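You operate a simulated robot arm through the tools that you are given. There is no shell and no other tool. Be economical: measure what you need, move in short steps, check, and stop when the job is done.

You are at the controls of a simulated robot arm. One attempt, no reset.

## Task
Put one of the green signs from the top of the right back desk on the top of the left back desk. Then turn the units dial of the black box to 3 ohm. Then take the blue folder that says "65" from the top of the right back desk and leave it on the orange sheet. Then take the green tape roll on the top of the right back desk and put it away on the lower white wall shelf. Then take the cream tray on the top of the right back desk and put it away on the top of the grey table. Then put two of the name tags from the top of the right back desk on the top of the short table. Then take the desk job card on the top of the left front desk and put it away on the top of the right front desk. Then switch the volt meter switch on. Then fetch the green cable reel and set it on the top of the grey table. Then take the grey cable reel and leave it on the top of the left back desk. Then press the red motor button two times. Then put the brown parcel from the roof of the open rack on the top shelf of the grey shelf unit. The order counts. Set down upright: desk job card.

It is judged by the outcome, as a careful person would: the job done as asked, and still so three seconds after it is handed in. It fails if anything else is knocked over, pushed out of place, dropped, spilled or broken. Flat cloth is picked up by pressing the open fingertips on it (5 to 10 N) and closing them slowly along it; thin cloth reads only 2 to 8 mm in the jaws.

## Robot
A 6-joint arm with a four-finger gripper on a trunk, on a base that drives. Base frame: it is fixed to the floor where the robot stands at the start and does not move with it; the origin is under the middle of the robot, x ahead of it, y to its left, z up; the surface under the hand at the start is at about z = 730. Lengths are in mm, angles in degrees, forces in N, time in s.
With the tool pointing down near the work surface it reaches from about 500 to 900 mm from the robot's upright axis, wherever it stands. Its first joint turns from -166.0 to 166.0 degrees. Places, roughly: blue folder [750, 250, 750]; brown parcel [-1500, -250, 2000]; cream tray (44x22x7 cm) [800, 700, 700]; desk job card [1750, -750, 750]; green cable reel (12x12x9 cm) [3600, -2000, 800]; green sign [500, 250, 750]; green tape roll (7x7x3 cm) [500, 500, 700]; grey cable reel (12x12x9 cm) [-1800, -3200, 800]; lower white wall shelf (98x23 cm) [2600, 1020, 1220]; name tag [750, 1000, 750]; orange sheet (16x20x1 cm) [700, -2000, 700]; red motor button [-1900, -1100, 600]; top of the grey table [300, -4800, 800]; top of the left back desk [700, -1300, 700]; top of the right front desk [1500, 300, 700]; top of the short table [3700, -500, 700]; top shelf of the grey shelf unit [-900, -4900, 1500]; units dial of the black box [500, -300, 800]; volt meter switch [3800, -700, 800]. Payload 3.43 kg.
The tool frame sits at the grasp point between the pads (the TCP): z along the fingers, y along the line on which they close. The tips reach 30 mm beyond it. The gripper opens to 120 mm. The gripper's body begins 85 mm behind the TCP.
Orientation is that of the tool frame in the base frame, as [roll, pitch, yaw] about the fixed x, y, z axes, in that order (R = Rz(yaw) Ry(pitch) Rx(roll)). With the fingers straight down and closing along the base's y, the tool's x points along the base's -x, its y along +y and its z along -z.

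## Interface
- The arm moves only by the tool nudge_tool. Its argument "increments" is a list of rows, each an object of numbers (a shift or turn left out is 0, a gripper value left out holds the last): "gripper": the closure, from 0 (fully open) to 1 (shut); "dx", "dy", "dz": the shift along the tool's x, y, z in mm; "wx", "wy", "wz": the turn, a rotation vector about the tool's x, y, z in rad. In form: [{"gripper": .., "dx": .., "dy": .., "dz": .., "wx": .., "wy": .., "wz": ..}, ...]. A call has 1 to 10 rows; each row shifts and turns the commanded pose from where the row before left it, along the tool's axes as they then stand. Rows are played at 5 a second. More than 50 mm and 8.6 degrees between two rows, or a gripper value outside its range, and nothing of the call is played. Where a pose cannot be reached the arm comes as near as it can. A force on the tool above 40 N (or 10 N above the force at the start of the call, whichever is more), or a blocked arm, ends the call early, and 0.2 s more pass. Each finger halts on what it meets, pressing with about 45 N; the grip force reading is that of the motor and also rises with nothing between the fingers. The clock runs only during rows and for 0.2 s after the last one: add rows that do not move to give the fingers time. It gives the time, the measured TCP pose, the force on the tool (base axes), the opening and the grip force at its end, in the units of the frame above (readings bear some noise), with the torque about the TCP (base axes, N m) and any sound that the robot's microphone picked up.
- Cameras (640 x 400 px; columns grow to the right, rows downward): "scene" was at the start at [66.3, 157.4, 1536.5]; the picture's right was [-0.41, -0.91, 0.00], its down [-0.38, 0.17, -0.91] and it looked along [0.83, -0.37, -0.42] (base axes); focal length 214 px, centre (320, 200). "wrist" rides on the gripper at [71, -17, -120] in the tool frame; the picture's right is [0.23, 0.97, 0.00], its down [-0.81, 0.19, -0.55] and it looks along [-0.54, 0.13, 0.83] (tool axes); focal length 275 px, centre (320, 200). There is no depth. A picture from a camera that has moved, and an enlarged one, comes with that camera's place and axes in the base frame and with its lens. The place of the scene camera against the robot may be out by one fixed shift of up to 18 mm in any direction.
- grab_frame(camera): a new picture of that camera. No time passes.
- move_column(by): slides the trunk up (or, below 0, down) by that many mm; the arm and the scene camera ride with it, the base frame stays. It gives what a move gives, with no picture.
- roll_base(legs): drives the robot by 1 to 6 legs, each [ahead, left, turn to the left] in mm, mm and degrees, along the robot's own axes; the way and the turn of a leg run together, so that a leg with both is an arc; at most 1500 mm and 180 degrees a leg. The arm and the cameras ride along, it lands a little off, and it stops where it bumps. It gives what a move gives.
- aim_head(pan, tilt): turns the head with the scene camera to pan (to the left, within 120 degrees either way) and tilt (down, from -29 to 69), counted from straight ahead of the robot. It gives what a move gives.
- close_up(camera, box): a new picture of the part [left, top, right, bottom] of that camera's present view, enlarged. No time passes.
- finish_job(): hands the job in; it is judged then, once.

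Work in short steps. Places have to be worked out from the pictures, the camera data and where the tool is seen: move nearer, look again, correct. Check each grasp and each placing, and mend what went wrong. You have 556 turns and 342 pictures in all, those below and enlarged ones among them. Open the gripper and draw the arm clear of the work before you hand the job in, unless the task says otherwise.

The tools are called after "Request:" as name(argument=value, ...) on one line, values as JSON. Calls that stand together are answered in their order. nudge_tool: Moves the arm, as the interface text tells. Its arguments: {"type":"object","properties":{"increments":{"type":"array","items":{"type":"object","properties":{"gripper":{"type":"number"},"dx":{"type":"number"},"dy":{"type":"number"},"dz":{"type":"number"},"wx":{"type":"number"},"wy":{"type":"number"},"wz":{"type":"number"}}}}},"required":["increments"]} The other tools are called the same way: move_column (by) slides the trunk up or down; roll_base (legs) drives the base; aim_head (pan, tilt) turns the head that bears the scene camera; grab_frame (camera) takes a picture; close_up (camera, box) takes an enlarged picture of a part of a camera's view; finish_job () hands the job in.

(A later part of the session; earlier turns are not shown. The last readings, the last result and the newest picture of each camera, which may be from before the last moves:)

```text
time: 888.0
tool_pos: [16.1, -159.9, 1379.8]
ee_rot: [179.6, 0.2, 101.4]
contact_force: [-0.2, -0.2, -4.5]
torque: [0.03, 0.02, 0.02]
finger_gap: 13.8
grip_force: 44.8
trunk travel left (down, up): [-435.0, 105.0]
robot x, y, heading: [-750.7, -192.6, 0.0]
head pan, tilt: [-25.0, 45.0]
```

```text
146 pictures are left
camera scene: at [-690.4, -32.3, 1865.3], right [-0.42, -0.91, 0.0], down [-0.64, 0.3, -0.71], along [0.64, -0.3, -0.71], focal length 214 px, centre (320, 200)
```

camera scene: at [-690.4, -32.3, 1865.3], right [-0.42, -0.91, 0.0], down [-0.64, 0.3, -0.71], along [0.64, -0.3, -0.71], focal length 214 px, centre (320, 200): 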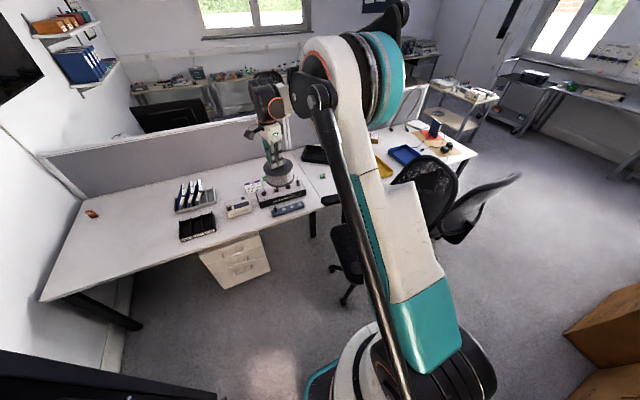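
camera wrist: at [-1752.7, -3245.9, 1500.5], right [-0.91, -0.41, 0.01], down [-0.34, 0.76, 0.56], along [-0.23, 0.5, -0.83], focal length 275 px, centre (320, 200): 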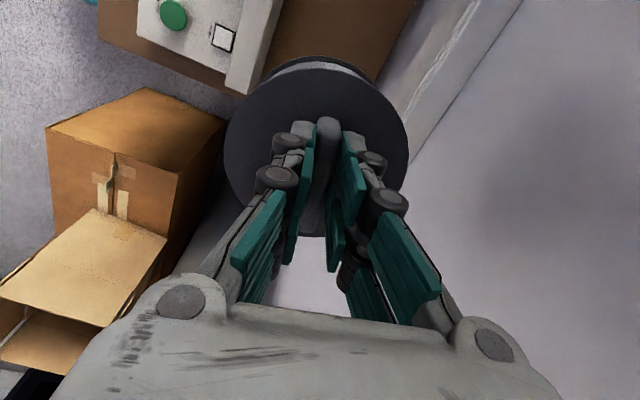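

Request:
roll_base(legs=[[735, 130, 0]])

Request:
move_column(by=-200)

Request:
nudge_tool(increments=[{"dx": -45, "dy": -20}, {"dx": -45, "dy": -20}, {"dx": -45, "dy": -20}, {"dx": -45, "dy": -20}, {"dx": -45, "dy": -20}, {"dx": -45, "dy": -20}, {"dx": -45, "dy": -20}, {"dx": -45, "dy": -20}, {"dx": -45, "dy": -20}, {"dx": -45, "dy": -20}])

Request:
grab_frame(camera="wrist")

```text
time: 892.0
tool_pos: [747.2, 0.6, 1378.9]
ee_rot: [179.7, 0.2, 102.7]
contact_force: [0.4, 0.6, -5.8]
torque: [0.02, 0.01, 0.01]
finger_gap: 13.7
grip_force: 45.2
trunk travel left (down, up): [-435.0, 105.0]
robot x, y, heading: [-20.4, -51.4, 1.6]
head pan, tilt: [-25.0, 45.0]
```

```text
time: 894.2
tool_pos: [744.6, 0.2, 1179.6]
ee_rot: [179.7, 0.2, 102.8]
contact_force: [-0.6, 0.0, -4.9]
torque: [0.01, 0.01, 0.01]
finger_gap: 13.7
grip_force: 44.9
trunk travel left (down, up): [-235.0, 305.0]
robot x, y, heading: [-17.0, -52.7, 1.8]
head pan, tilt: [-25.0, 45.0]
```

```text
time: 896.4
tool_pos: [649.3, -489.4, 1178.9]
ee_rot: [179.7, 0.1, 102.7]
contact_force: [-0.6, -0.5, -5.5]
torque: [0.0, 0.04, 0.02]
finger_gap: 13.9
grip_force: 44.7
trunk travel left (down, up): [-235.0, 305.0]
robot x, y, heading: [-19.5, -51.8, 1.7]
head pan, tilt: [-25.0, 45.0]
```

```text
145 pictures are left
camera wrist: at [616.2, -423.4, 1299.8], right [0.9, 0.44, 0.01], down [0.36, -0.75, 0.56], along [0.25, -0.5, -0.83], focal length 275 px, centre (320, 200)
```

wrist: 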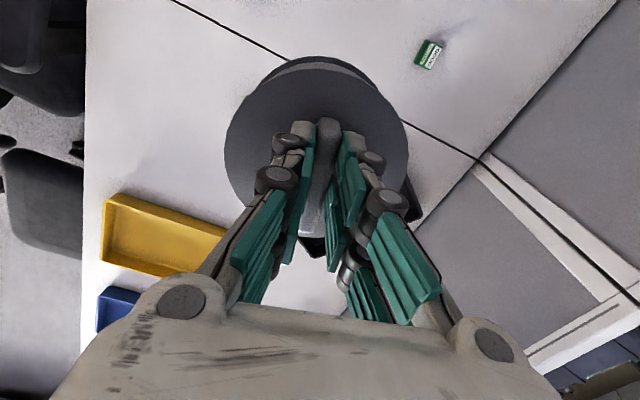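

The free spot on the left back desk is ≈(410, -750), in front of the sign. I move over it and lower.

Request:
nudge_tool(increments=[{"dx": -25.2, "dy": -36.3}, {"dx": -25.2, "dy": -36.3}, {"dx": -25.2, "dy": -36.3}, {"dx": -25.2, "dy": -36.3}, {"dx": -25.2, "dy": -36.3}, {"dx": -25.2, "dy": -36.3}, {"dx": -25.2, "dy": -36.3}, {"dx": -25.2, "dy": -36.3}, {}])

Request:
move_column(by=-200)

Request:
grab_frame(camera="wrist")

Request:
grab_frame(camera="scene")

```text
time: 898.4
tool_pos: [410.0, -743.5, 1182.2]
ee_rot: [179.8, 0.2, 102.8]
contact_force: [0.1, 0.4, -5.4]
torque: [0.04, 0.04, 0.02]
finger_gap: 13.7
grip_force: 45.3
trunk travel left (down, up): [-235.0, 305.0]
robot x, y, heading: [-13.9, -51.1, 1.5]
head pan, tilt: [-25.0, 45.0]
```

```text
time: 900.5
tool_pos: [408.7, -744.2, 982.2]
ee_rot: [179.8, 0.0, 102.8]
contact_force: [0.4, -0.9, -5.0]
torque: [0.05, -0.03, -0.03]
finger_gap: 13.8
grip_force: 45.5
trunk travel left (down, up): [-35.0, 505.0]
robot x, y, heading: [-16.7, -53.2, 1.5]
head pan, tilt: [-25.0, 45.0]
```

```text
144 pictures are left
camera wrist: at [377.1, -678.7, 1103.8], right [0.9, 0.44, 0.01], down [0.36, -0.75, 0.56], along [0.25, -0.5, -0.83], focal length 275 px, centre (320, 200)
```

wrist: 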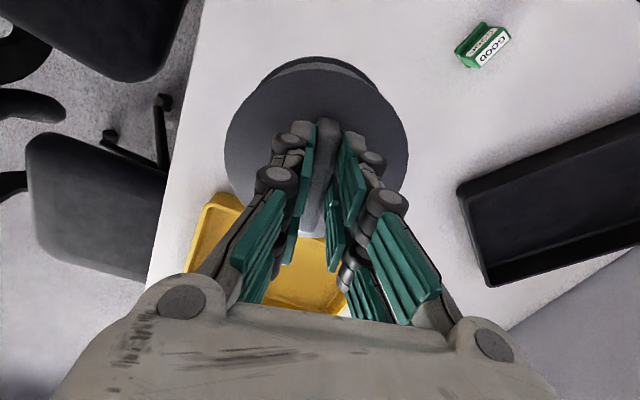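

```text
143 pictures are left
camera scene: at [34.7, 109.9, 1465.5], right [-0.4, -0.92, 0.0], down [-0.65, 0.28, -0.71], along [0.65, -0.28, -0.71], focal length 214 px, centre (320, 200)
```

scene: 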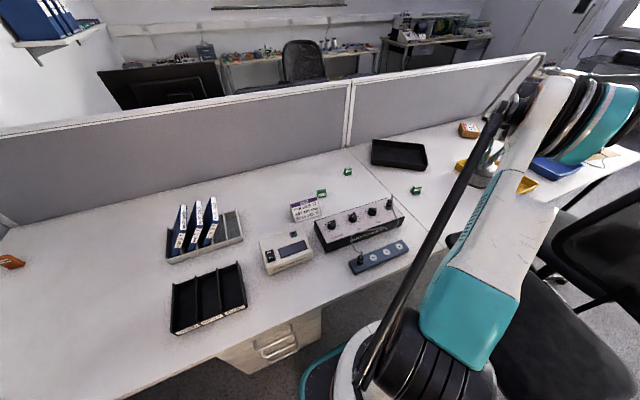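

Request:
nudge_tool(increments=[{"dz": 40}, {"dz": 40}, {"dz": 30}, {"dz": 15}, {}])

Request:
nudge_tool(increments=[{"dz": 4}, {"dz": 4}, {}])

Request:
nudge_tool(increments=[{"dz": 3}, {"dz": 3}, {}])

```text
time: 901.7
tool_pos: [410.9, -745.1, 859.5]
ee_rot: [179.7, 0.1, 102.8]
contact_force: [1.1, -1.1, -5.0]
torque: [0.04, 0.0, -0.02]
finger_gap: 13.7
grip_force: 44.9
trunk travel left (down, up): [-35.0, 505.0]
robot x, y, heading: [-15.6, -53.2, 1.7]
head pan, tilt: [-25.0, 45.0]
```

```text
time: 902.5
tool_pos: [410.2, -745.1, 850.7]
ee_rot: [179.8, 0.2, 102.8]
contact_force: [0.0, 0.0, -4.4]
torque: [0.09, 0.0, 0.0]
finger_gap: 13.9
grip_force: 45.1
trunk travel left (down, up): [-35.0, 505.0]
robot x, y, heading: [-16.7, -50.7, 1.5]
head pan, tilt: [-25.0, 45.0]
```

```text
time: 903.3
tool_pos: [410.2, -744.1, 844.1]
ee_rot: [179.8, 0.1, 102.8]
contact_force: [-0.1, 0.1, -4.9]
torque: [0.03, -0.03, 0.01]
finger_gap: 13.5
grip_force: 45.2
trunk travel left (down, up): [-35.0, 505.0]
robot x, y, heading: [-19.2, -53.1, 1.7]
head pan, tilt: [-25.0, 45.0]
```

Request:
nudge_tool(increments=[{"dz": 3}, {"dz": 3}, {}])

Request:
nudge_tool(increments=[{"dz": 2.5}, {"dz": 2.5}, {}])

Request:
nudge_tool(increments=[{"dz": 2}, {"dz": 2}, {}])

```text
time: 904.1
tool_pos: [411.1, -744.2, 836.8]
ee_rot: [179.7, 0.0, 102.8]
contact_force: [0.9, -0.3, -4.9]
torque: [0.02, -0.03, -0.02]
finger_gap: 13.8
grip_force: 44.9
trunk travel left (down, up): [-35.0, 505.0]
robot x, y, heading: [-16.2, -53.6, 1.7]
head pan, tilt: [-25.0, 45.0]
```

```text
time: 904.9
tool_pos: [410.3, -743.3, 833.3]
ee_rot: [179.5, 0.2, 102.7]
contact_force: [3.2, -0.4, 3.6]
torque: [-0.46, 0.04, 0.18]
finger_gap: 14.0
grip_force: 45.0
trunk travel left (down, up): [-35.0, 505.0]
robot x, y, heading: [-16.9, -49.9, 1.7]
head pan, tilt: [-25.0, 45.0]
```

```text
time: 905.7
tool_pos: [409.1, -743.3, 833.1]
ee_rot: [179.6, 0.3, 102.8]
contact_force: [-1.9, 4.4, 20.5]
torque: [-0.13, 0.04, 0.02]
finger_gap: 13.5
grip_force: 44.9
trunk travel left (down, up): [-35.0, 505.0]
robot x, y, heading: [-13.7, -50.7, 1.7]
head pan, tilt: [-25.0, 45.0]
stopped in row 3: the force on the tool passed its limit at 42 N (the readings are from after the stop); the commanded pose is now the measured one
```

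On the desk. I release and rise.

Request:
nudge_tool(increments=[{"dz": -1.5}, {"gripper": 0.87}, {"gripper": 0.8}, {"gripper": 0.68}, {}, {"dz": -15}, {"dz": -40}, {"dz": -45}, {"dz": -45}, {"dz": -45}])

Request:
grab_frame(camera="wrist")

```text
time: 907.9
tool_pos: [409.3, -744.2, 1020.7]
ee_rot: [179.6, 0.3, 103.0]
contact_force: [0.5, -0.2, 0.1]
torque: [0.04, 0.0, 0.01]
finger_gap: 38.6
grip_force: 0.1
trunk travel left (down, up): [-35.0, 505.0]
robot x, y, heading: [-11.9, -53.0, 1.8]
head pan, tilt: [-25.0, 45.0]
```

```text
142 pictures are left
camera wrist: at [377.1, -677.8, 1142.9], right [0.9, 0.44, 0.01], down [0.36, -0.75, 0.56], along [0.25, -0.5, -0.83], focal length 275 px, centre (320, 200)
```

wrist: 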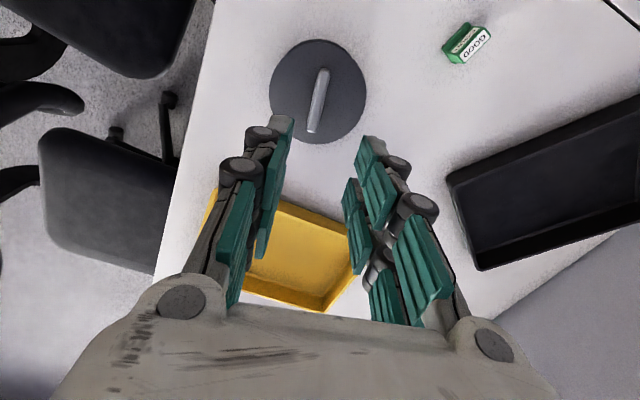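

The grey reel is on the left back desk. Next the red motor button on the leaning panel. Raise, back out, and turn to face it.

Request:
move_column(by=350)

Request:
roll_base(legs=[[-700, -200, -1.5], [0, 0, 180], [100, 780, 0]])

Request:
aim_head(pan=5, tilt=40)

Request:
grab_frame(camera="scene")

```text
time: 911.3
tool_pos: [410.3, -743.7, 1370.5]
ee_rot: [179.7, 0.2, 102.7]
contact_force: [-0.2, 0.4, 0.1]
torque: [0.01, -0.04, 0.0]
finger_gap: 38.3
grip_force: 0.2
trunk travel left (down, up): [-385.0, 155.0]
robot x, y, heading: [-14.7, -53.6, 1.7]
head pan, tilt: [-25.0, 45.0]
```

```text
time: 920.0
tool_pos: [-318.5, 469.2, 1371.4]
ee_rot: [-179.7, 0.5, -136.0]
contact_force: [3.9, -4.6, 0.5]
torque: [0.59, 0.49, -0.06]
finger_gap: 38.6
grip_force: 0.0
trunk travel left (down, up): [-385.0, 155.0]
robot x, y, heading: [-686.6, -251.2, 124.1]
head pan, tilt: [-25.0, 45.0]
stopped in leg 2: the force on the tool passed its limit at 122 N (the readings are from after the stop); the commanded pose is now the measured one
```

```text
time: 920.9
tool_pos: [-319.4, 470.5, 1370.9]
ee_rot: [-179.9, 0.4, -135.8]
contact_force: [7.8, -6.9, -0.2]
torque: [0.95, 1.2, -0.16]
finger_gap: 38.4
grip_force: 0.0
trunk travel left (down, up): [-385.0, 155.0]
robot x, y, heading: [-687.9, -253.9, 124.1]
head pan, tilt: [5.0, 40.0]
```

```text
141 pictures are left
camera scene: at [-892.0, -322.6, 1822.8], right [0.78, 0.63, 0.0], down [0.4, -0.5, -0.77], along [-0.48, 0.59, -0.64], focal length 214 px, centre (320, 200)
```

scene: 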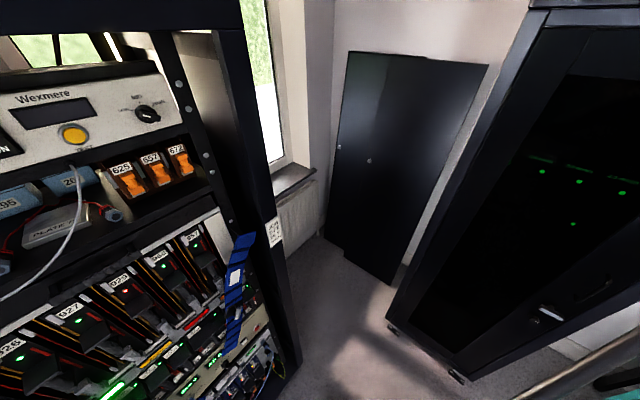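

The turn swung the arm into the tall cabinet; it stopped there. I turn back right (clear side), then go to open floor to turn around.

Request:
roll_base(legs=[[0, 0, -124]])

Request:
aim_head(pan=90, tilt=25)

Request:
grab_frame(camera="scene")

```text
time: 926.5
tool_pos: [-289.0, -961.2, 1371.5]
ee_rot: [-179.6, 0.4, 100.4]
contact_force: [0.5, -0.6, 0.7]
torque: [0.0, -0.01, 0.01]
finger_gap: 38.5
grip_force: 0.0
trunk travel left (down, up): [-385.0, 155.0]
robot x, y, heading: [-687.2, -252.7, 0.4]
head pan, tilt: [5.0, 40.0]
```

```text
time: 928.0
tool_pos: [-287.7, -960.1, 1371.5]
ee_rot: [-179.7, 0.4, 100.6]
contact_force: [-0.9, 1.1, 0.6]
torque: [-0.01, -0.02, 0.0]
finger_gap: 38.6
grip_force: 0.1
trunk travel left (down, up): [-385.0, 155.0]
robot x, y, heading: [-688.5, -256.2, 0.7]
head pan, tilt: [90.0, 25.0]
```

```text
140 pictures are left
camera scene: at [-708.2, 33.0, 1846.0], right [1.0, 0.01, 0.0], down [0.0, -0.42, -0.91], along [-0.01, 0.91, -0.42], focal length 214 px, centre (320, 200)
```

scene: 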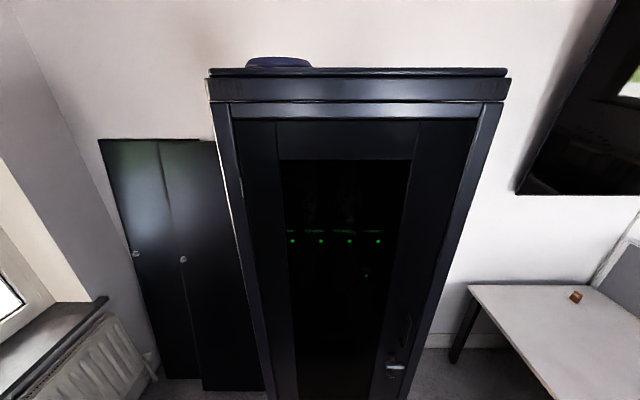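

Request:
close_up(camera="scene", box=[540, 270, 620, 330])

Request:
roll_base(legs=[[-30, 0, 0], [0, -1300, 0], [0, -1250, 0], [0, 0, 180]])

```text
6.67 times, centred on (580, 300) of scene
camera zoom: at [-708.2, 33.0, 1846.0], right [1.0, 0.01, 0.0], down [0.0, -0.42, -0.91], along [-0.01, 0.91, -0.42], focal length 1430 px, centre (-1413, -467)
```

zoom: 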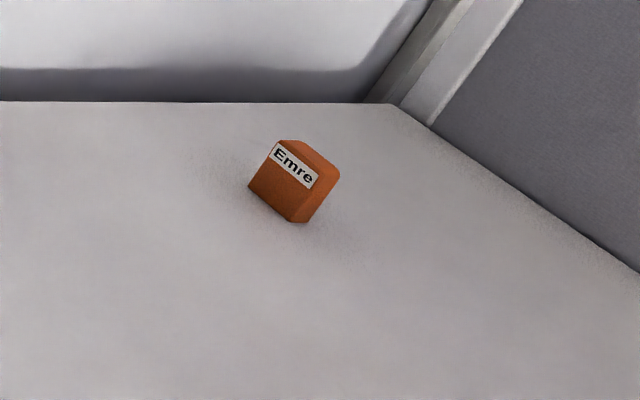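

```text
time: 948.2
tool_pos: [-1081.7, -2086.7, 1372.4]
ee_rot: [-179.7, 0.4, -81.5]
contact_force: [0.5, -0.1, -1.0]
torque: [-0.03, 0.01, 0.03]
finger_gap: 38.4
grip_force: 0.1
trunk travel left (down, up): [-385.0, 155.0]
robot x, y, heading: [-707.1, -2808.3, 178.5]
head pan, tilt: [90.0, 25.0]
```

Request:
roll_base(legs=[[0, -870, 1.5], [0, -860, 0]])

Request:
aim_head(pan=10, tilt=45)

Request:
grab_frame(camera="scene")

```text
time: 956.8
tool_pos: [-1105.6, -410.7, 1371.2]
ee_rot: [-179.7, 0.4, -79.2]
contact_force: [-0.1, 0.3, -0.6]
torque: [-0.03, 0.0, 0.01]
finger_gap: 38.2
grip_force: 0.0
trunk travel left (down, up): [-385.0, 155.0]
robot x, y, heading: [-699.5, -1116.7, -179.3]
head pan, tilt: [90.0, 25.0]
```

```text
time: 958.3
tool_pos: [-1105.2, -412.9, 1371.4]
ee_rot: [-179.6, 0.4, -79.1]
contact_force: [0.0, -0.2, 0.1]
torque: [-0.02, 0.01, -0.01]
finger_gap: 38.5
grip_force: 0.0
trunk travel left (down, up): [-385.0, 155.0]
robot x, y, heading: [-702.7, -1117.4, -179.1]
head pan, tilt: [10.0, 45.0]
```

```text
138 pictures are left
camera scene: at [-757.4, -1338.1, 1815.4], right [-0.19, 0.98, 0.0], down [0.69, 0.13, -0.71], along [-0.69, -0.13, -0.71], focal length 214 px, centre (320, 200)
```

scene: 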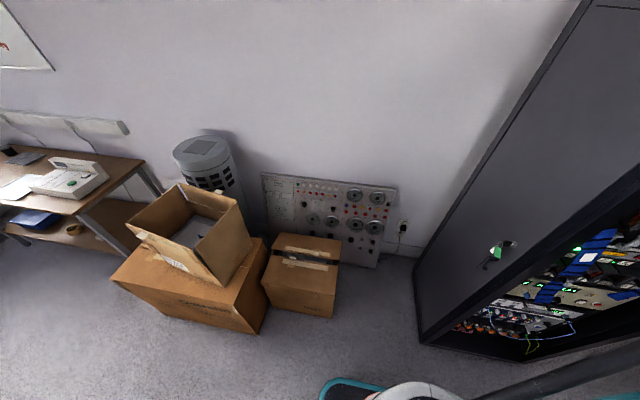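

Request:
close_up(camera="scene", box=[240, 160, 420, 280])

```text
3.33 times, centred on (330, 220) of scene
camera zoom: at [-757.4, -1338.1, 1815.4], right [-0.19, 0.98, 0.0], down [0.69, 0.13, -0.71], along [-0.69, -0.13, -0.71], focal length 715 px, centre (287, 133)
```

zoom: 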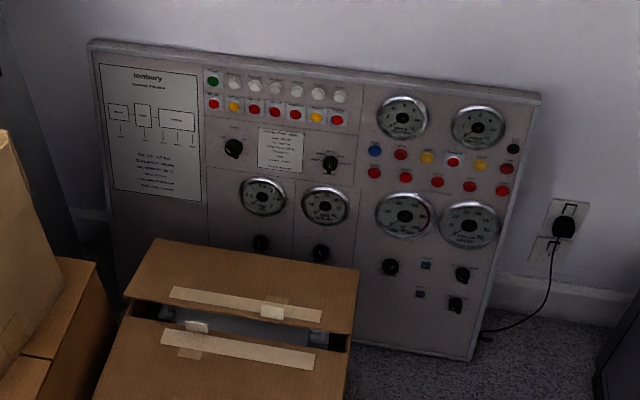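

I bring the arm to the front first (away from the rack), then approach to read the labels.

Request:
nudge_tool(increments=[{"dx": 44, "dy": 15}, {"dx": 44, "dy": 15}, {"dx": 44, "dy": 15}, {"dx": 44, "dy": 15}, {"dx": 44, "dy": 15}, {"dx": 44, "dy": 15}, {"dx": 44, "dy": 15}, {"dx": 44, "dy": 15}, {"dx": 44, "dy": 15}, {"dx": 44, "dy": 15}])

Request:
nudge_tool(increments=[{"dx": 44, "dy": 20}, {"dx": 44, "dy": 20}, {"dx": 44, "dy": 20}, {"dx": 44, "dy": 20}, {"gripper": 1}, {}])

Request:
roll_base(legs=[[280, 0, -0.9]])

Request:
aim_head(pan=0, tilt=45)

Request:
grab_frame(camera="scene")

```text
time: 960.5
tool_pos: [-1169.1, -878.5, 1369.7]
ee_rot: [-179.7, 0.4, -79.2]
contact_force: [-0.4, -0.8, -0.1]
torque: [0.03, 0.0, -0.04]
finger_gap: 38.6
grip_force: 0.1
trunk travel left (down, up): [-385.0, 155.0]
robot x, y, heading: [-701.7, -1118.3, -179.0]
head pan, tilt: [10.0, 45.0]
```

```text
time: 961.9
tool_pos: [-1213.3, -1065.5, 1368.0]
ee_rot: [-179.7, 0.4, -79.2]
contact_force: [-0.3, 0.3, 0.6]
torque: [0.01, -0.03, 0.0]
finger_gap: 0.1
grip_force: 33.6
trunk travel left (down, up): [-385.0, 155.0]
robot x, y, heading: [-703.7, -1119.9, -179.1]
head pan, tilt: [10.0, 45.0]
```

```text
time: 963.8
tool_pos: [-1494.4, -1056.7, 1367.7]
ee_rot: [-179.6, 0.5, -80.3]
contact_force: [0.0, 0.1, 0.0]
torque: [-0.02, -0.05, -0.02]
finger_gap: 0.0
grip_force: 33.6
trunk travel left (down, up): [-385.0, 155.0]
robot x, y, heading: [-979.8, -1119.7, 179.8]
head pan, tilt: [10.0, 45.0]
```

```text
time: 964.5
tool_pos: [-1492.4, -1056.2, 1368.1]
ee_rot: [-179.7, 0.4, -80.3]
contact_force: [0.0, 0.1, -0.1]
torque: [0.01, -0.03, 0.01]
finger_gap: 0.2
grip_force: 32.9
trunk travel left (down, up): [-385.0, 155.0]
robot x, y, heading: [-980.7, -1117.4, 179.7]
head pan, tilt: [0.0, 45.0]
```

```text
136 pictures are left
camera scene: at [-1041.9, -1324.4, 1815.4], right [0.01, 1.0, 0.0], down [0.71, 0.0, -0.71], along [-0.71, 0.0, -0.71], focal length 214 px, centre (320, 200)
```

scene: 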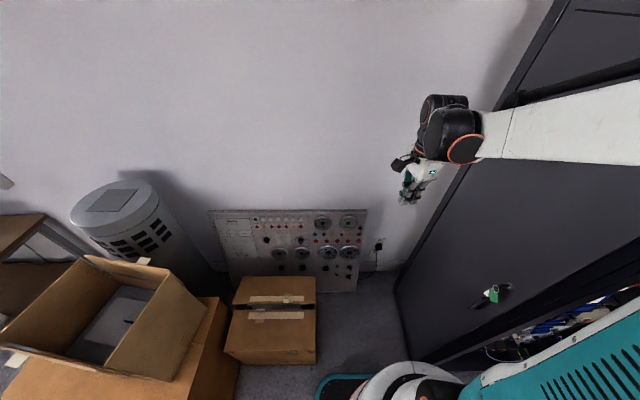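

Request:
move_column(by=-380)

Request:
close_up(camera="scene", box=[290, 150, 390, 250])

Request:
grab_frame(camera="scene")

```text
time: 968.2
tool_pos: [-1491.3, -1055.5, 988.0]
ee_rot: [-179.7, 0.4, -80.4]
contact_force: [-0.2, -0.3, 0.4]
torque: [0.03, 0.01, 0.02]
finger_gap: 0.0
grip_force: 33.4
trunk travel left (down, up): [-5.0, 535.0]
robot x, y, heading: [-976.7, -1119.8, 179.6]
head pan, tilt: [0.0, 45.0]
```

```text
4.00 times, centred on (340, 200) of scene
camera zoom: at [-1041.7, -1324.3, 1435.4], right [0.01, 1.0, 0.0], down [0.71, 0.0, -0.71], along [-0.71, 0.0, -0.71], focal length 858 px, centre (240, 200)
```

zoom: 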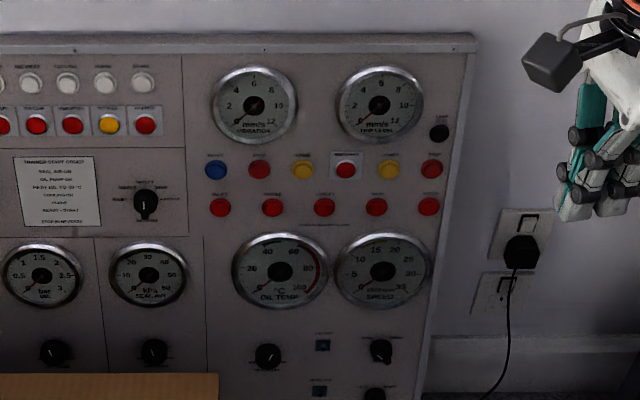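

```text
134 pictures are left
camera scene: at [-1041.7, -1324.3, 1435.4], right [0.01, 1.0, 0.0], down [0.71, 0.0, -0.71], along [-0.71, 0.0, -0.71], focal length 214 px, centre (320, 200)
```

scene: 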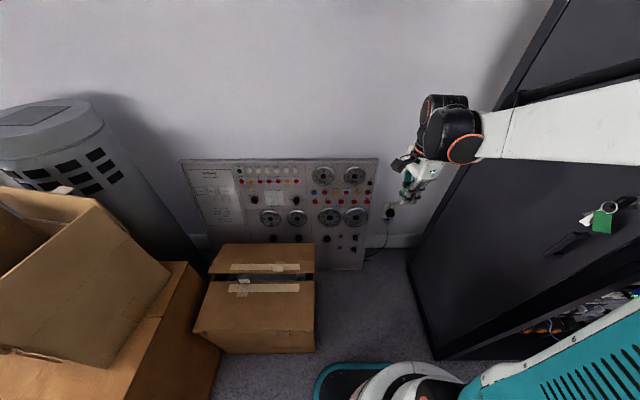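

I turn the wrist camera forward and tilt it up to read the panel.

Request:
nudge_tool(increments=[{"wz": -0.14}, {"wz": -0.14}, {"wz": -0.14}, {"wz": -0.14}, {"wz": -0.14}, {"wz": -0.14}, {"wz": -0.14}, {"wz": -0.14}, {"wz": -0.14}, {"wz": -0.14}])

Request:
nudge_tool(increments=[{"wy": -0.13}, {"wy": -0.13}, {"wy": -0.13}, {"wy": -0.13}, {"dy": 35}, {"dy": 35}, {}])

Request:
grab_frame(camera="wrist")

```text
time: 970.4
tool_pos: [-1492.6, -1055.6, 987.0]
ee_rot: [-179.6, -0.2, 0.0]
contact_force: [0.3, -0.8, -0.2]
torque: [-0.01, -0.01, -0.03]
finger_gap: 0.2
grip_force: 33.2
trunk travel left (down, up): [-5.0, 535.0]
robot x, y, heading: [-980.6, -1118.8, 179.8]
head pan, tilt: [0.0, 45.0]
```

```text
time: 972.0
tool_pos: [-1494.6, -1126.2, 987.3]
ee_rot: [-179.5, 29.6, 0.1]
contact_force: [-0.3, -0.8, -1.1]
torque: [-0.02, 0.02, 0.0]
finger_gap: 0.0
grip_force: 33.3
trunk travel left (down, up): [-5.0, 535.0]
robot x, y, heading: [-985.3, -1117.0, 179.7]
head pan, tilt: [0.0, 45.0]
```

```text
133 pictures are left
camera wrist: at [-1373.1, -1109.8, 1057.5], right [0.2, -0.97, -0.12], down [-0.43, -0.2, 0.88], along [-0.88, -0.12, -0.46], focal length 275 px, centre (320, 200)
```

wrist: 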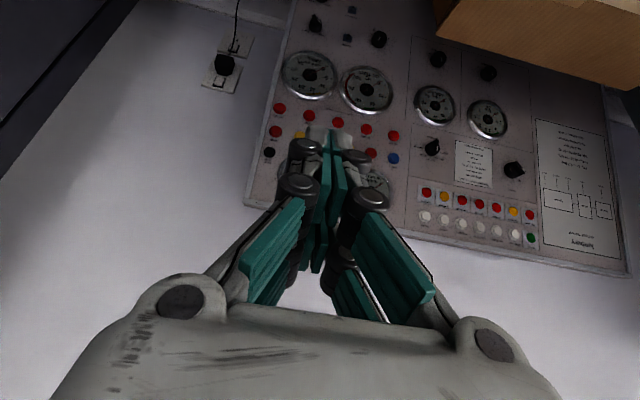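

Request:
close_up(camera="wrist", box=[250, 80, 410, 180])

Request:
close_up(camera="wrist", box=[400, 160, 550, 260])

```text
4.00 times, centred on (330, 130) of wrist
camera zoom: at [-1373.1, -1109.8, 1057.5], right [0.2, -0.97, -0.12], down [-0.43, -0.2, 0.88], along [-0.88, -0.12, -0.46], focal length 1101 px, centre (280, 480)
```

zoom: 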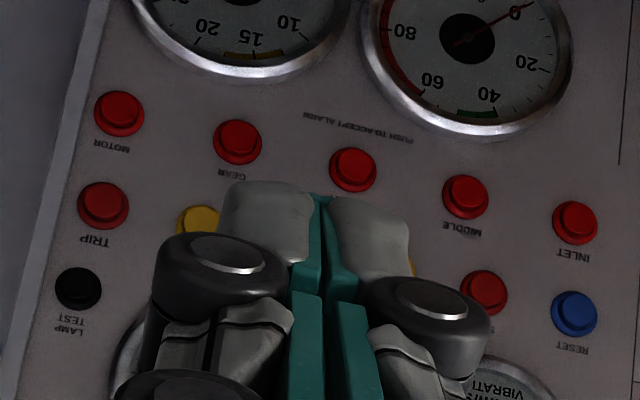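

```text
4.00 times, centred on (475, 210) of wrist
camera zoom: at [-1373.1, -1109.8, 1057.5], right [0.2, -0.97, -0.12], down [-0.43, -0.2, 0.88], along [-0.88, -0.12, -0.46], focal length 1101 px, centre (-300, 160)
```

zoom: 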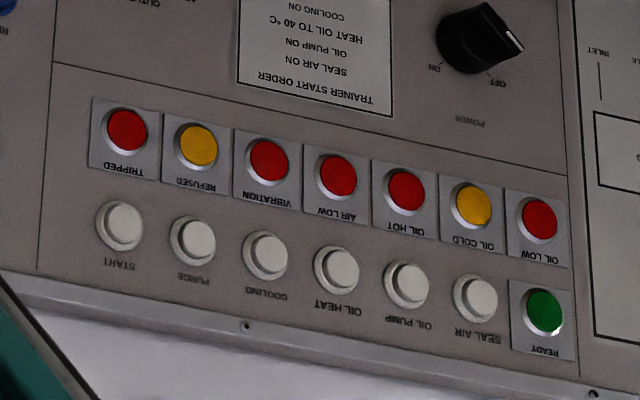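

The "MOTOR" button is at ≈(-1936, -1044, 516). I tilt to 45°, move the base 40 closer, and approach with the closed fingertips.

Request:
roll_base(legs=[[40, 0, 0]])

Request:
nudge_tool(increments=[{"wy": -0.135}, {"wy": -0.135}, {"dx": 7, "dy": -10, "dz": 46}, {"dx": 7, "dy": -10, "dz": 46}, {"dx": 7, "dy": -10, "dz": 46}, {"dx": 7, "dy": -10, "dz": 46}, {"dx": 7, "dy": -10, "dz": 46}, {"dx": 7, "dy": -10, "dz": 46}, {"dx": 7, "dy": -10, "dz": 46}, {"dx": 7, "dy": -10, "dz": 46}])

Request:
grab_frame(camera="wrist")

```text
time: 972.9
tool_pos: [-1535.2, -1125.7, 987.3]
ee_rot: [-179.5, 29.6, 0.1]
contact_force: [0.8, -0.5, 0.3]
torque: [0.0, 0.0, 0.0]
finger_gap: 0.1
grip_force: 33.2
trunk travel left (down, up): [-5.0, 535.0]
robot x, y, heading: [-1018.6, -1118.1, 179.9]
head pan, tilt: [0.0, 45.0]
```

```text
time: 975.1
tool_pos: [-1760.6, -1041.3, 689.1]
ee_rot: [-179.4, 45.1, 0.4]
contact_force: [-0.3, 0.1, 1.0]
torque: [0.0, -0.03, -0.03]
finger_gap: 0.0
grip_force: 33.7
out of reach, approached as far as the arm can: row 8
trunk travel left (down, up): [-5.0, 535.0]
robot x, y, heading: [-1018.6, -1120.1, 179.7]
head pan, tilt: [0.0, 45.0]
```

```text
130 pictures are left
camera wrist: at [-1624.4, -1024.5, 724.4], right [0.16, -0.97, -0.17], down [-0.18, -0.2, 0.96], along [-0.97, -0.12, -0.21], focal length 275 px, centre (320, 200)
```

wrist: 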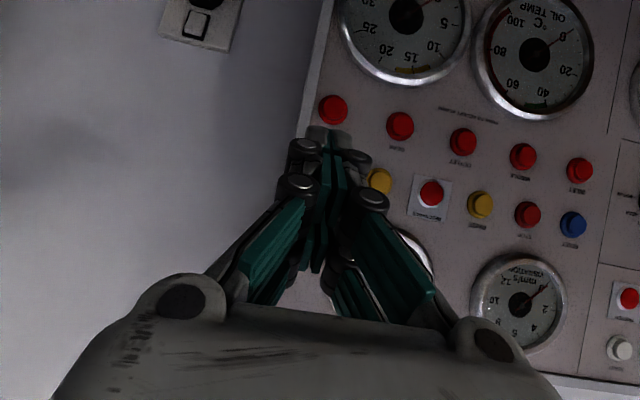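

Two wrist views give the button at ≈(-1875, -1051, 576). I approach to ~25 mm in front of it.

Request:
nudge_tool(increments=[{"dx": 9.4, "dy": 3.3, "dz": 37}, {"dx": 9.4, "dy": 3.3, "dz": 37}, {"dx": 9.4, "dy": 3.3, "dz": 37}, {}])

Request:
grab_frame(camera="wrist")

```text
time: 976.1
tool_pos: [-1819.3, -1047.6, 592.4]
ee_rot: [-179.4, 45.2, 0.2]
contact_force: [1.7, -0.8, -0.3]
torque: [-0.01, -0.02, 0.03]
finger_gap: 0.0
grip_force: 33.6
trunk travel left (down, up): [-5.0, 535.0]
robot x, y, heading: [-1019.3, -1120.6, 179.6]
head pan, tilt: [0.0, 45.0]
```

```text
129 pictures are left
camera wrist: at [-1682.5, -1032.1, 627.6], right [0.16, -0.97, -0.17], down [-0.18, -0.2, 0.96], along [-0.97, -0.12, -0.21], focal length 275 px, centre (320, 200)
```

wrist: 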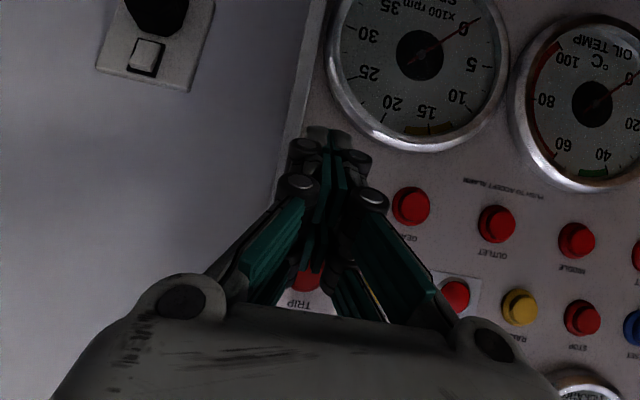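

MOTOR is right behind the tips, at y≈-1052, z≈576. I push straight forward in small steps.

Request:
nudge_tool(increments=[{"dy": 4}, {"dx": -5, "dz": 5}, {"dx": -4, "dz": 4}, {}])

Request:
nudge_tool(increments=[{"dx": -3, "dz": 3}, {"dx": -2, "dz": 2}, {}])

Request:
nudge_tool(increments=[{"dx": -2, "dz": 2}, {"dx": -2, "dz": 2}, {}])

```text
time: 977.1
tool_pos: [-1831.2, -1055.5, 592.4]
ee_rot: [-179.4, 45.0, 0.5]
contact_force: [-0.1, -0.7, 0.1]
torque: [0.0, 0.03, 0.03]
finger_gap: 0.0
grip_force: 33.5
trunk travel left (down, up): [-5.0, 535.0]
robot x, y, heading: [-1021.3, -1118.3, 179.8]
head pan, tilt: [0.0, 45.0]
```

```text
time: 977.9
tool_pos: [-1838.0, -1056.0, 593.5]
ee_rot: [-179.3, 45.0, 0.4]
contact_force: [1.9, -0.3, 0.6]
torque: [0.01, 0.03, 0.0]
finger_gap: 5.8
grip_force: 33.3
trunk travel left (down, up): [-5.0, 535.0]
robot x, y, heading: [-1019.6, -1117.2, 179.9]
head pan, tilt: [0.0, 45.0]
heard: click
```

```text
time: 978.7
tool_pos: [-1841.5, -1054.5, 593.9]
ee_rot: [-179.4, 45.0, 0.3]
contact_force: [23.6, -2.6, 3.9]
torque: [0.0, 0.0, 0.0]
finger_gap: 5.8
grip_force: 33.3
trunk travel left (down, up): [-5.0, 535.0]
robot x, y, heading: [-1018.8, -1118.1, 179.3]
head pan, tilt: [0.0, 45.0]
```

Click heard: press one. I back off ~15 mm, and check which button that was before the second press.

Request:
nudge_tool(increments=[{"dx": 5, "dz": -5}, {"dx": 6, "dz": -6}, {"dx": 6, "dz": -6}, {}])

Request:
close_up(camera="wrist", box=[270, 100, 430, 300])

Request:
close_up(camera="scene", box=[300, 140, 400, 240])

```text
time: 979.7
tool_pos: [-1820.1, -1055.9, 593.1]
ee_rot: [-179.4, 45.1, 0.3]
contact_force: [0.5, -0.1, -0.2]
torque: [0.02, -0.02, -0.01]
finger_gap: 0.1
grip_force: 33.4
trunk travel left (down, up): [-5.0, 535.0]
robot x, y, heading: [-1020.0, -1116.0, 179.6]
head pan, tilt: [0.0, 45.0]
```

```text
2.00 times, centred on (350, 200) of wrist
camera zoom: at [-1682.2, -1039.6, 628.6], right [0.16, -0.97, -0.17], down [-0.18, -0.2, 0.96], along [-0.97, -0.12, -0.21], focal length 551 px, centre (260, 200)
```

zoom: 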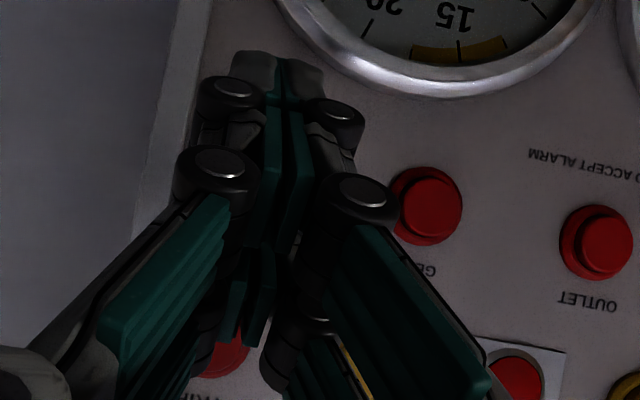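

```text
4.00 times, centred on (350, 190) of scene
camera zoom: at [-1081.5, -1324.1, 1435.4], right [0.01, 1.0, 0.0], down [0.71, 0.0, -0.71], along [-0.71, 0.0, -0.71], focal length 858 px, centre (200, 240)
```

zoom: 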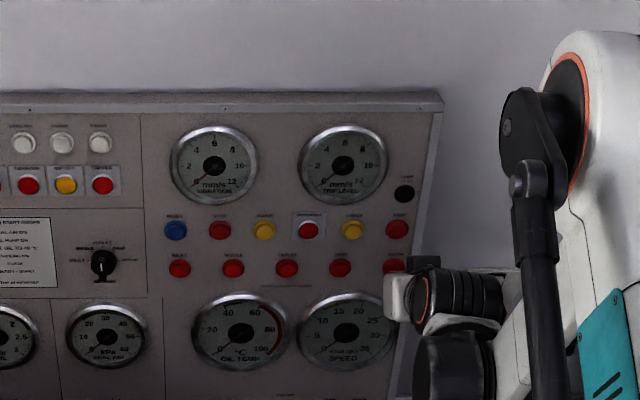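

It is MOTOR (TRIP is below, GEAR beside). Second press the same way.

Request:
nudge_tool(increments=[{"dx": -5, "dz": 5}, {"dx": -4, "dz": 4}, {"dx": -3, "dz": 3}, {}])

Request:
nudge_tool(increments=[{"dx": -1.5, "dz": 1.5}, {"dx": -1, "dz": 1}, {}])

```text
time: 980.7
tool_pos: [-1835.5, -1054.4, 592.7]
ee_rot: [-179.4, 45.1, 0.3]
contact_force: [0.6, -0.1, 0.9]
torque: [0.02, 0.0, 0.01]
finger_gap: 0.0
grip_force: 32.9
trunk travel left (down, up): [-5.0, 535.0]
robot x, y, heading: [-1023.2, -1118.6, 179.7]
head pan, tilt: [0.0, 45.0]
```

```text
time: 981.5
tool_pos: [-1838.2, -1055.3, 592.5]
ee_rot: [-179.4, 45.1, 0.4]
contact_force: [2.1, -2.1, 0.5]
torque: [-0.01, 0.03, 0.07]
finger_gap: 5.8
grip_force: 34.2
trunk travel left (down, up): [-5.0, 535.0]
robot x, y, heading: [-1018.9, -1121.7, 179.5]
head pan, tilt: [0.0, 45.0]
heard: click
```

Second click heard. I retract, re-level the tool and raise.

Request:
nudge_tool(increments=[{"dx": 6, "dz": -6}, {"dx": 10, "dz": -10}, {"dx": 15, "dz": -25}, {"dx": -3, "dz": -46}, {"dx": -3, "dz": -46}, {"dx": -3, "dz": -46}, {"dx": -3, "dz": -46}, {"dx": -3, "dz": -46}, {"dx": -3, "dz": -46}])

Request:
nudge_tool(increments=[{"wy": 0.131}, {"wy": 0.131}, {"wy": 0.131}, {"wy": 0.131}, {"wy": 0.131}, {"wy": 0.131}, {}])

Request:
close_up(camera="scene", box=[300, 140, 400, 240])

```text
time: 983.5
tool_pos: [-1647.1, -1055.3, 827.9]
ee_rot: [-179.3, 45.1, 0.3]
contact_force: [0.1, -0.7, -0.3]
torque: [0.01, -0.03, -0.01]
finger_gap: 0.0
grip_force: 33.1
out of reach, approached as far as the arm can: row 3, 4, 5, 6
trunk travel left (down, up): [-5.0, 535.0]
robot x, y, heading: [-1018.3, -1117.3, 179.8]
head pan, tilt: [0.0, 45.0]
```

```text
time: 985.1
tool_pos: [-1647.4, -1051.5, 827.9]
ee_rot: [-179.6, -0.1, -0.1]
contact_force: [0.3, 0.2, -0.3]
torque: [-0.02, -0.02, -0.01]
finger_gap: 0.0
grip_force: 33.2
trunk travel left (down, up): [-5.0, 535.0]
robot x, y, heading: [-1023.6, -1117.3, 179.6]
head pan, tilt: [0.0, 45.0]
```

```text
4.00 times, centred on (350, 190) of scene
camera zoom: at [-1081.8, -1324.1, 1435.3], right [0.01, 1.0, 0.0], down [0.71, 0.0, -0.71], along [-0.71, 0.0, -0.71], focal length 858 px, centre (200, 240)
```

zoom: 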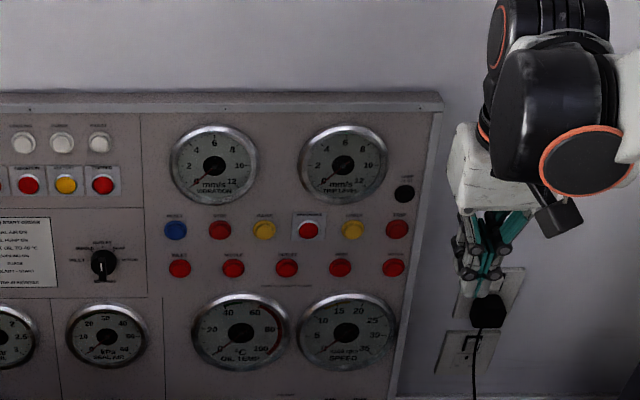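

Both presses done. Last: the brown parcel on the rack roof. I raise the column, tuck the arm, back off, and move in front of the rack.

Request:
move_column(by=400)

Request:
nudge_tool(increments=[{"dz": -40}, {"dz": -40}, {"dz": -40}, {"dx": 40}, {"dx": 40}, {"dx": 40}, {}])

Request:
roll_base(legs=[[-320, 0, 0], [0, -760, 0]])

Request:
aim_head(pan=0, tilt=0)

Request:
grab_frame(camera="scene")

```text
time: 988.9
tool_pos: [-1647.0, -1053.1, 1227.0]
ee_rot: [-179.6, -0.1, -0.1]
contact_force: [-0.5, 0.2, -0.2]
torque: [0.0, 0.0, 0.0]
finger_gap: 0.0
grip_force: 33.0
trunk travel left (down, up): [-405.0, 135.0]
robot x, y, heading: [-1017.4, -1118.7, 179.7]
head pan, tilt: [0.0, 45.0]
```

```text
time: 990.5
tool_pos: [-1528.6, -1055.3, 1347.8]
ee_rot: [-179.5, 0.0, -0.1]
contact_force: [0.3, 0.9, 0.1]
torque: [0.05, -0.02, -0.02]
finger_gap: 0.3
grip_force: 33.9
trunk travel left (down, up): [-405.0, 135.0]
robot x, y, heading: [-1020.2, -1119.8, 179.6]
head pan, tilt: [0.0, 45.0]
```

```text
time: 994.5
tool_pos: [-1212.9, -759.0, 1347.4]
ee_rot: [179.8, -0.1, 1.5]
contact_force: [-1.5, -7.3, -0.8]
torque: [1.16, -0.24, 0.18]
finger_gap: 0.1
grip_force: 33.3
trunk travel left (down, up): [-405.0, 135.0]
robot x, y, heading: [-700.8, -808.1, -179.8]
head pan, tilt: [0.0, 45.0]
stopped in leg 2: the force on the tool passed its limit at 139 N (the readings are from after the stop); the commanded pose is now the measured one
```

```text
time: 995.6
tool_pos: [-1212.2, -760.5, 1346.6]
ee_rot: [179.8, 0.1, 1.4]
contact_force: [-2.7, -13.6, -1.1]
torque: [1.93, -0.52, 0.42]
finger_gap: 0.2
grip_force: 33.5
trunk travel left (down, up): [-405.0, 135.0]
robot x, y, heading: [-706.0, -807.8, -179.7]
head pan, tilt: [0.0, 0.0]
```

```text
125 pictures are left
camera scene: at [-772.5, -1015.1, 1905.9], right [0.0, 1.0, 0.0], down [0.0, 0.0, -1.0], along [-1.0, 0.0, 0.0], focal length 214 px, centre (320, 200)
```

scene: 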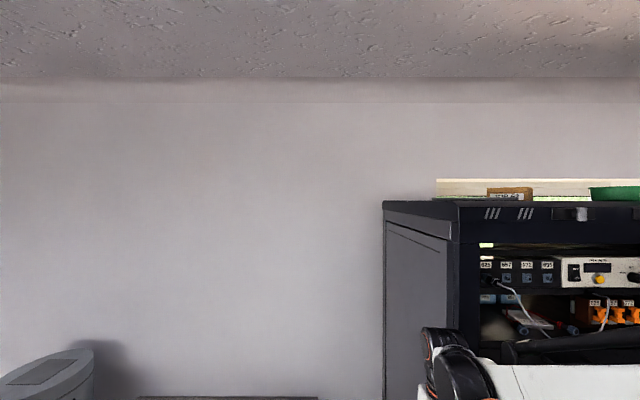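

The arm touched the rack's front post (it stands farther out than I judged). I back away and swing the arm to the left before passing.

Request:
roll_base(legs=[[0, 120, 0]])

Request:
nudge_tool(increments=[{"dx": 18, "dy": 45}, {"dx": 18, "dy": 45}, {"dx": 18, "dy": 45}, {"dx": 18, "dy": 45}, {"dx": 18, "dy": 45}, {"dx": 18, "dy": 45}, {"dx": 18, "dy": 45}, {"dx": 18, "dy": 45}, {"dx": 18, "dy": 45}, {"dx": 18, "dy": 45}])

Request:
aim_head(pan=-25, tilt=20)

Request:
grab_frame(camera="scene")

```text
time: 996.8
tool_pos: [-1210.9, -875.4, 1347.8]
ee_rot: [179.8, 0.0, 1.4]
contact_force: [-0.5, -1.7, 0.2]
torque: [0.11, 0.0, -0.02]
finger_gap: 0.0
grip_force: 33.3
trunk travel left (down, up): [-405.0, 135.0]
robot x, y, heading: [-700.5, -922.4, -179.7]
head pan, tilt: [0.0, 0.0]
```

```text
time: 999.2
tool_pos: [-986.7, -1273.5, 1355.3]
ee_rot: [179.7, -0.1, 1.4]
contact_force: [-0.8, 1.0, -0.5]
torque: [-0.04, 0.0, 0.02]
finger_gap: 0.0
grip_force: 33.6
trunk travel left (down, up): [-405.0, 135.0]
robot x, y, heading: [-703.3, -924.2, -179.9]
head pan, tilt: [0.0, 0.0]
stopped in row 10: the arm was blocked; the commanded pose is now the measured one
```

```text
time: 1000.1
tool_pos: [-983.3, -1272.2, 1354.1]
ee_rot: [179.8, 0.0, 1.5]
contact_force: [0.4, -0.2, 0.2]
torque: [0.01, 0.03, 0.0]
finger_gap: 0.0
grip_force: 33.3
trunk travel left (down, up): [-405.0, 135.0]
robot x, y, heading: [-704.0, -925.7, -180.0]
head pan, tilt: [-25.0, 20.0]
```

```text
124 pictures are left
camera scene: at [-739.8, -1120.7, 1953.3], right [0.13, 0.99, 0.0], down [-0.57, 0.07, -0.82], along [-0.81, 0.1, 0.57], focal length 214 px, centre (320, 200)
```

scene: 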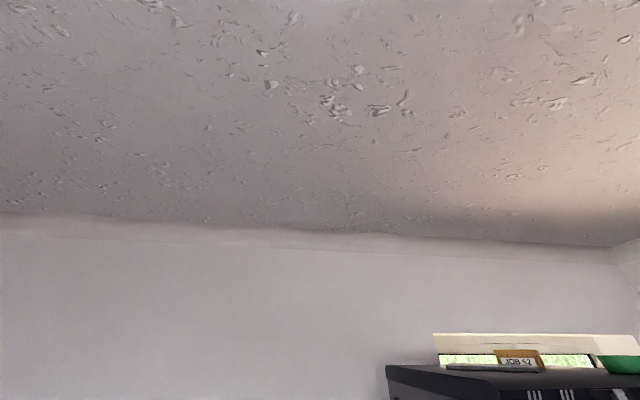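

The arm bumped the head mast. I swing it back a little and re-aim the head.

Request:
nudge_tool(increments=[{"dx": -25, "dy": -42}, {"dx": -25, "dy": -42}, {"dx": -25, "dy": -30}, {}])

Request:
aim_head(pan=-25, tilt=10)

Request:
grab_frame(camera="scene")

```text
time: 1001.1
tool_pos: [-1063.6, -1161.7, 1351.7]
ee_rot: [179.7, 0.0, 1.5]
contact_force: [0.2, 0.3, 0.5]
torque: [0.0, 0.0, -0.01]
finger_gap: 0.0
grip_force: 33.0
trunk travel left (down, up): [-405.0, 135.0]
robot x, y, heading: [-704.4, -923.6, -179.7]
head pan, tilt: [-25.0, 20.0]
```

```text
time: 1001.8
tool_pos: [-1064.9, -1160.9, 1350.5]
ee_rot: [179.6, 0.0, 1.4]
contact_force: [0.3, -0.1, -0.4]
torque: [-0.02, 0.01, -0.04]
finger_gap: 0.1
grip_force: 33.4
trunk travel left (down, up): [-405.0, 135.0]
robot x, y, heading: [-700.0, -920.8, -179.9]
head pan, tilt: [-25.0, 10.0]
```

```text
123 pictures are left
camera scene: at [-747.8, -1104.2, 1941.8], right [0.34, 0.94, 0.0], down [-0.39, 0.14, -0.91], along [-0.85, 0.31, 0.42], focal length 214 px, centre (320, 200)
```

scene: 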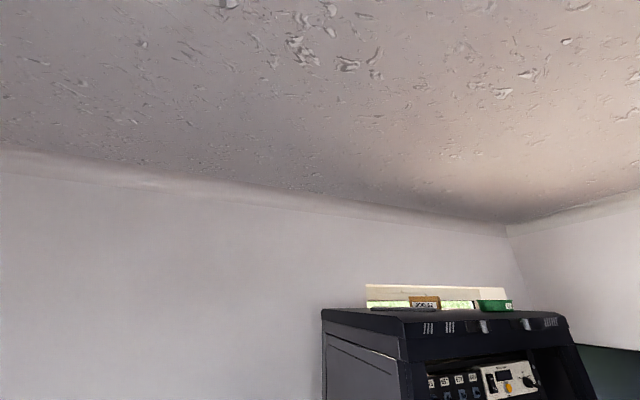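

Request:
nudge_tool(increments=[{}, {}, {}, {}])

Request:
grab_frame(camera="scene")

Request:
close_up(camera="scene", box=[340, 260, 560, 360])

```text
time: 1002.8
tool_pos: [-1066.5, -1160.6, 1350.7]
ee_rot: [179.6, 0.0, 1.5]
contact_force: [-0.6, -0.4, 0.6]
torque: [-0.03, -0.01, 0.03]
finger_gap: 0.0
grip_force: 33.6
trunk travel left (down, up): [-405.0, 135.0]
robot x, y, heading: [-702.8, -926.9, -179.7]
head pan, tilt: [-25.0, 10.0]
```

```text
122 pictures are left
camera scene: at [-747.9, -1103.6, 1941.7], right [0.34, 0.94, 0.0], down [-0.39, 0.14, -0.91], along [-0.85, 0.31, 0.42], focal length 214 px, centre (320, 200)
```

scene: 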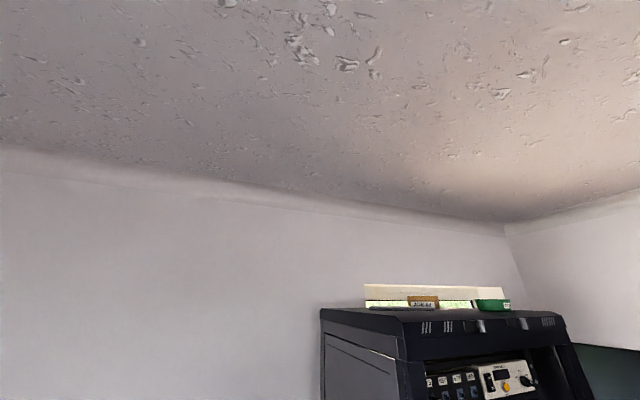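

```text
2.91 times, centred on (450, 310) of scene
camera zoom: at [-747.9, -1103.6, 1941.7], right [0.34, 0.94, 0.0], down [-0.39, 0.14, -0.91], along [-0.85, 0.31, 0.42], focal length 624 px, centre (-58, -120)
```

zoom: 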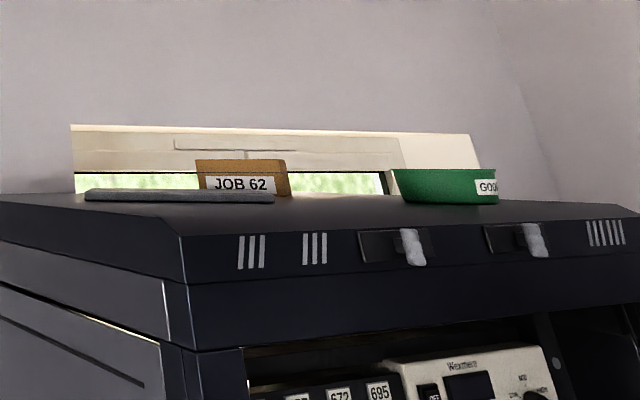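

The parcel ("JOB 62") stands on the rack roof at z≈1925, x≈-1500…-1650. I raise the column fully and lift the arm high, still south of the rack.

Request:
move_column(by=130)

Request:
nudge_tool(increments=[{"dx": -31, "dy": -37}, {"dx": -31, "dy": -37}, {"dx": -31, "dy": -37}, {"dx": -31, "dy": -37}, {"dx": -31, "dy": -30}, {"dz": -45}, {"dz": -45}, {"dz": -45}, {"dz": -45}, {"dz": -45}])

Request:
nudge_tool(increments=[{"dz": -45, "gripper": 0.0}, {"dz": -45}, {"dz": -45}, {"dz": -45}, {"dz": -45}, {"dz": -45}, {"dz": -45}, {"dz": -40}, {}])

```text
time: 1004.4
tool_pos: [-1065.2, -1161.4, 1481.9]
ee_rot: [179.7, 0.1, 1.5]
contact_force: [-0.1, 0.3, 0.6]
torque: [-0.04, -0.01, 0.0]
finger_gap: 0.1
grip_force: 33.6
trunk travel left (down, up): [-535.0, 5.0]
robot x, y, heading: [-701.2, -923.8, -179.9]
head pan, tilt: [-25.0, 10.0]
```

```text
time: 1006.6
tool_pos: [-1226.9, -985.9, 1706.0]
ee_rot: [179.7, 0.1, 1.5]
contact_force: [1.0, 0.6, 0.5]
torque: [-0.03, 0.02, 0.0]
finger_gap: 0.1
grip_force: 32.7
trunk travel left (down, up): [-535.0, 5.0]
robot x, y, heading: [-702.5, -919.3, -179.9]
head pan, tilt: [-25.0, 10.0]
```

```text
time: 1008.6
tool_pos: [-1210.8, -984.1, 2009.4]
ee_rot: [179.8, -0.1, 1.4]
contact_force: [-1.1, -0.3, 0.0]
torque: [0.05, -0.07, -0.01]
finger_gap: 120.0
grip_force: 0.0
out of reach, approached as far as the arm can: row 7, 8
trunk travel left (down, up): [-535.0, 5.0]
robot x, y, heading: [-699.0, -922.9, -179.7]
head pan, tilt: [-25.0, 10.0]
```

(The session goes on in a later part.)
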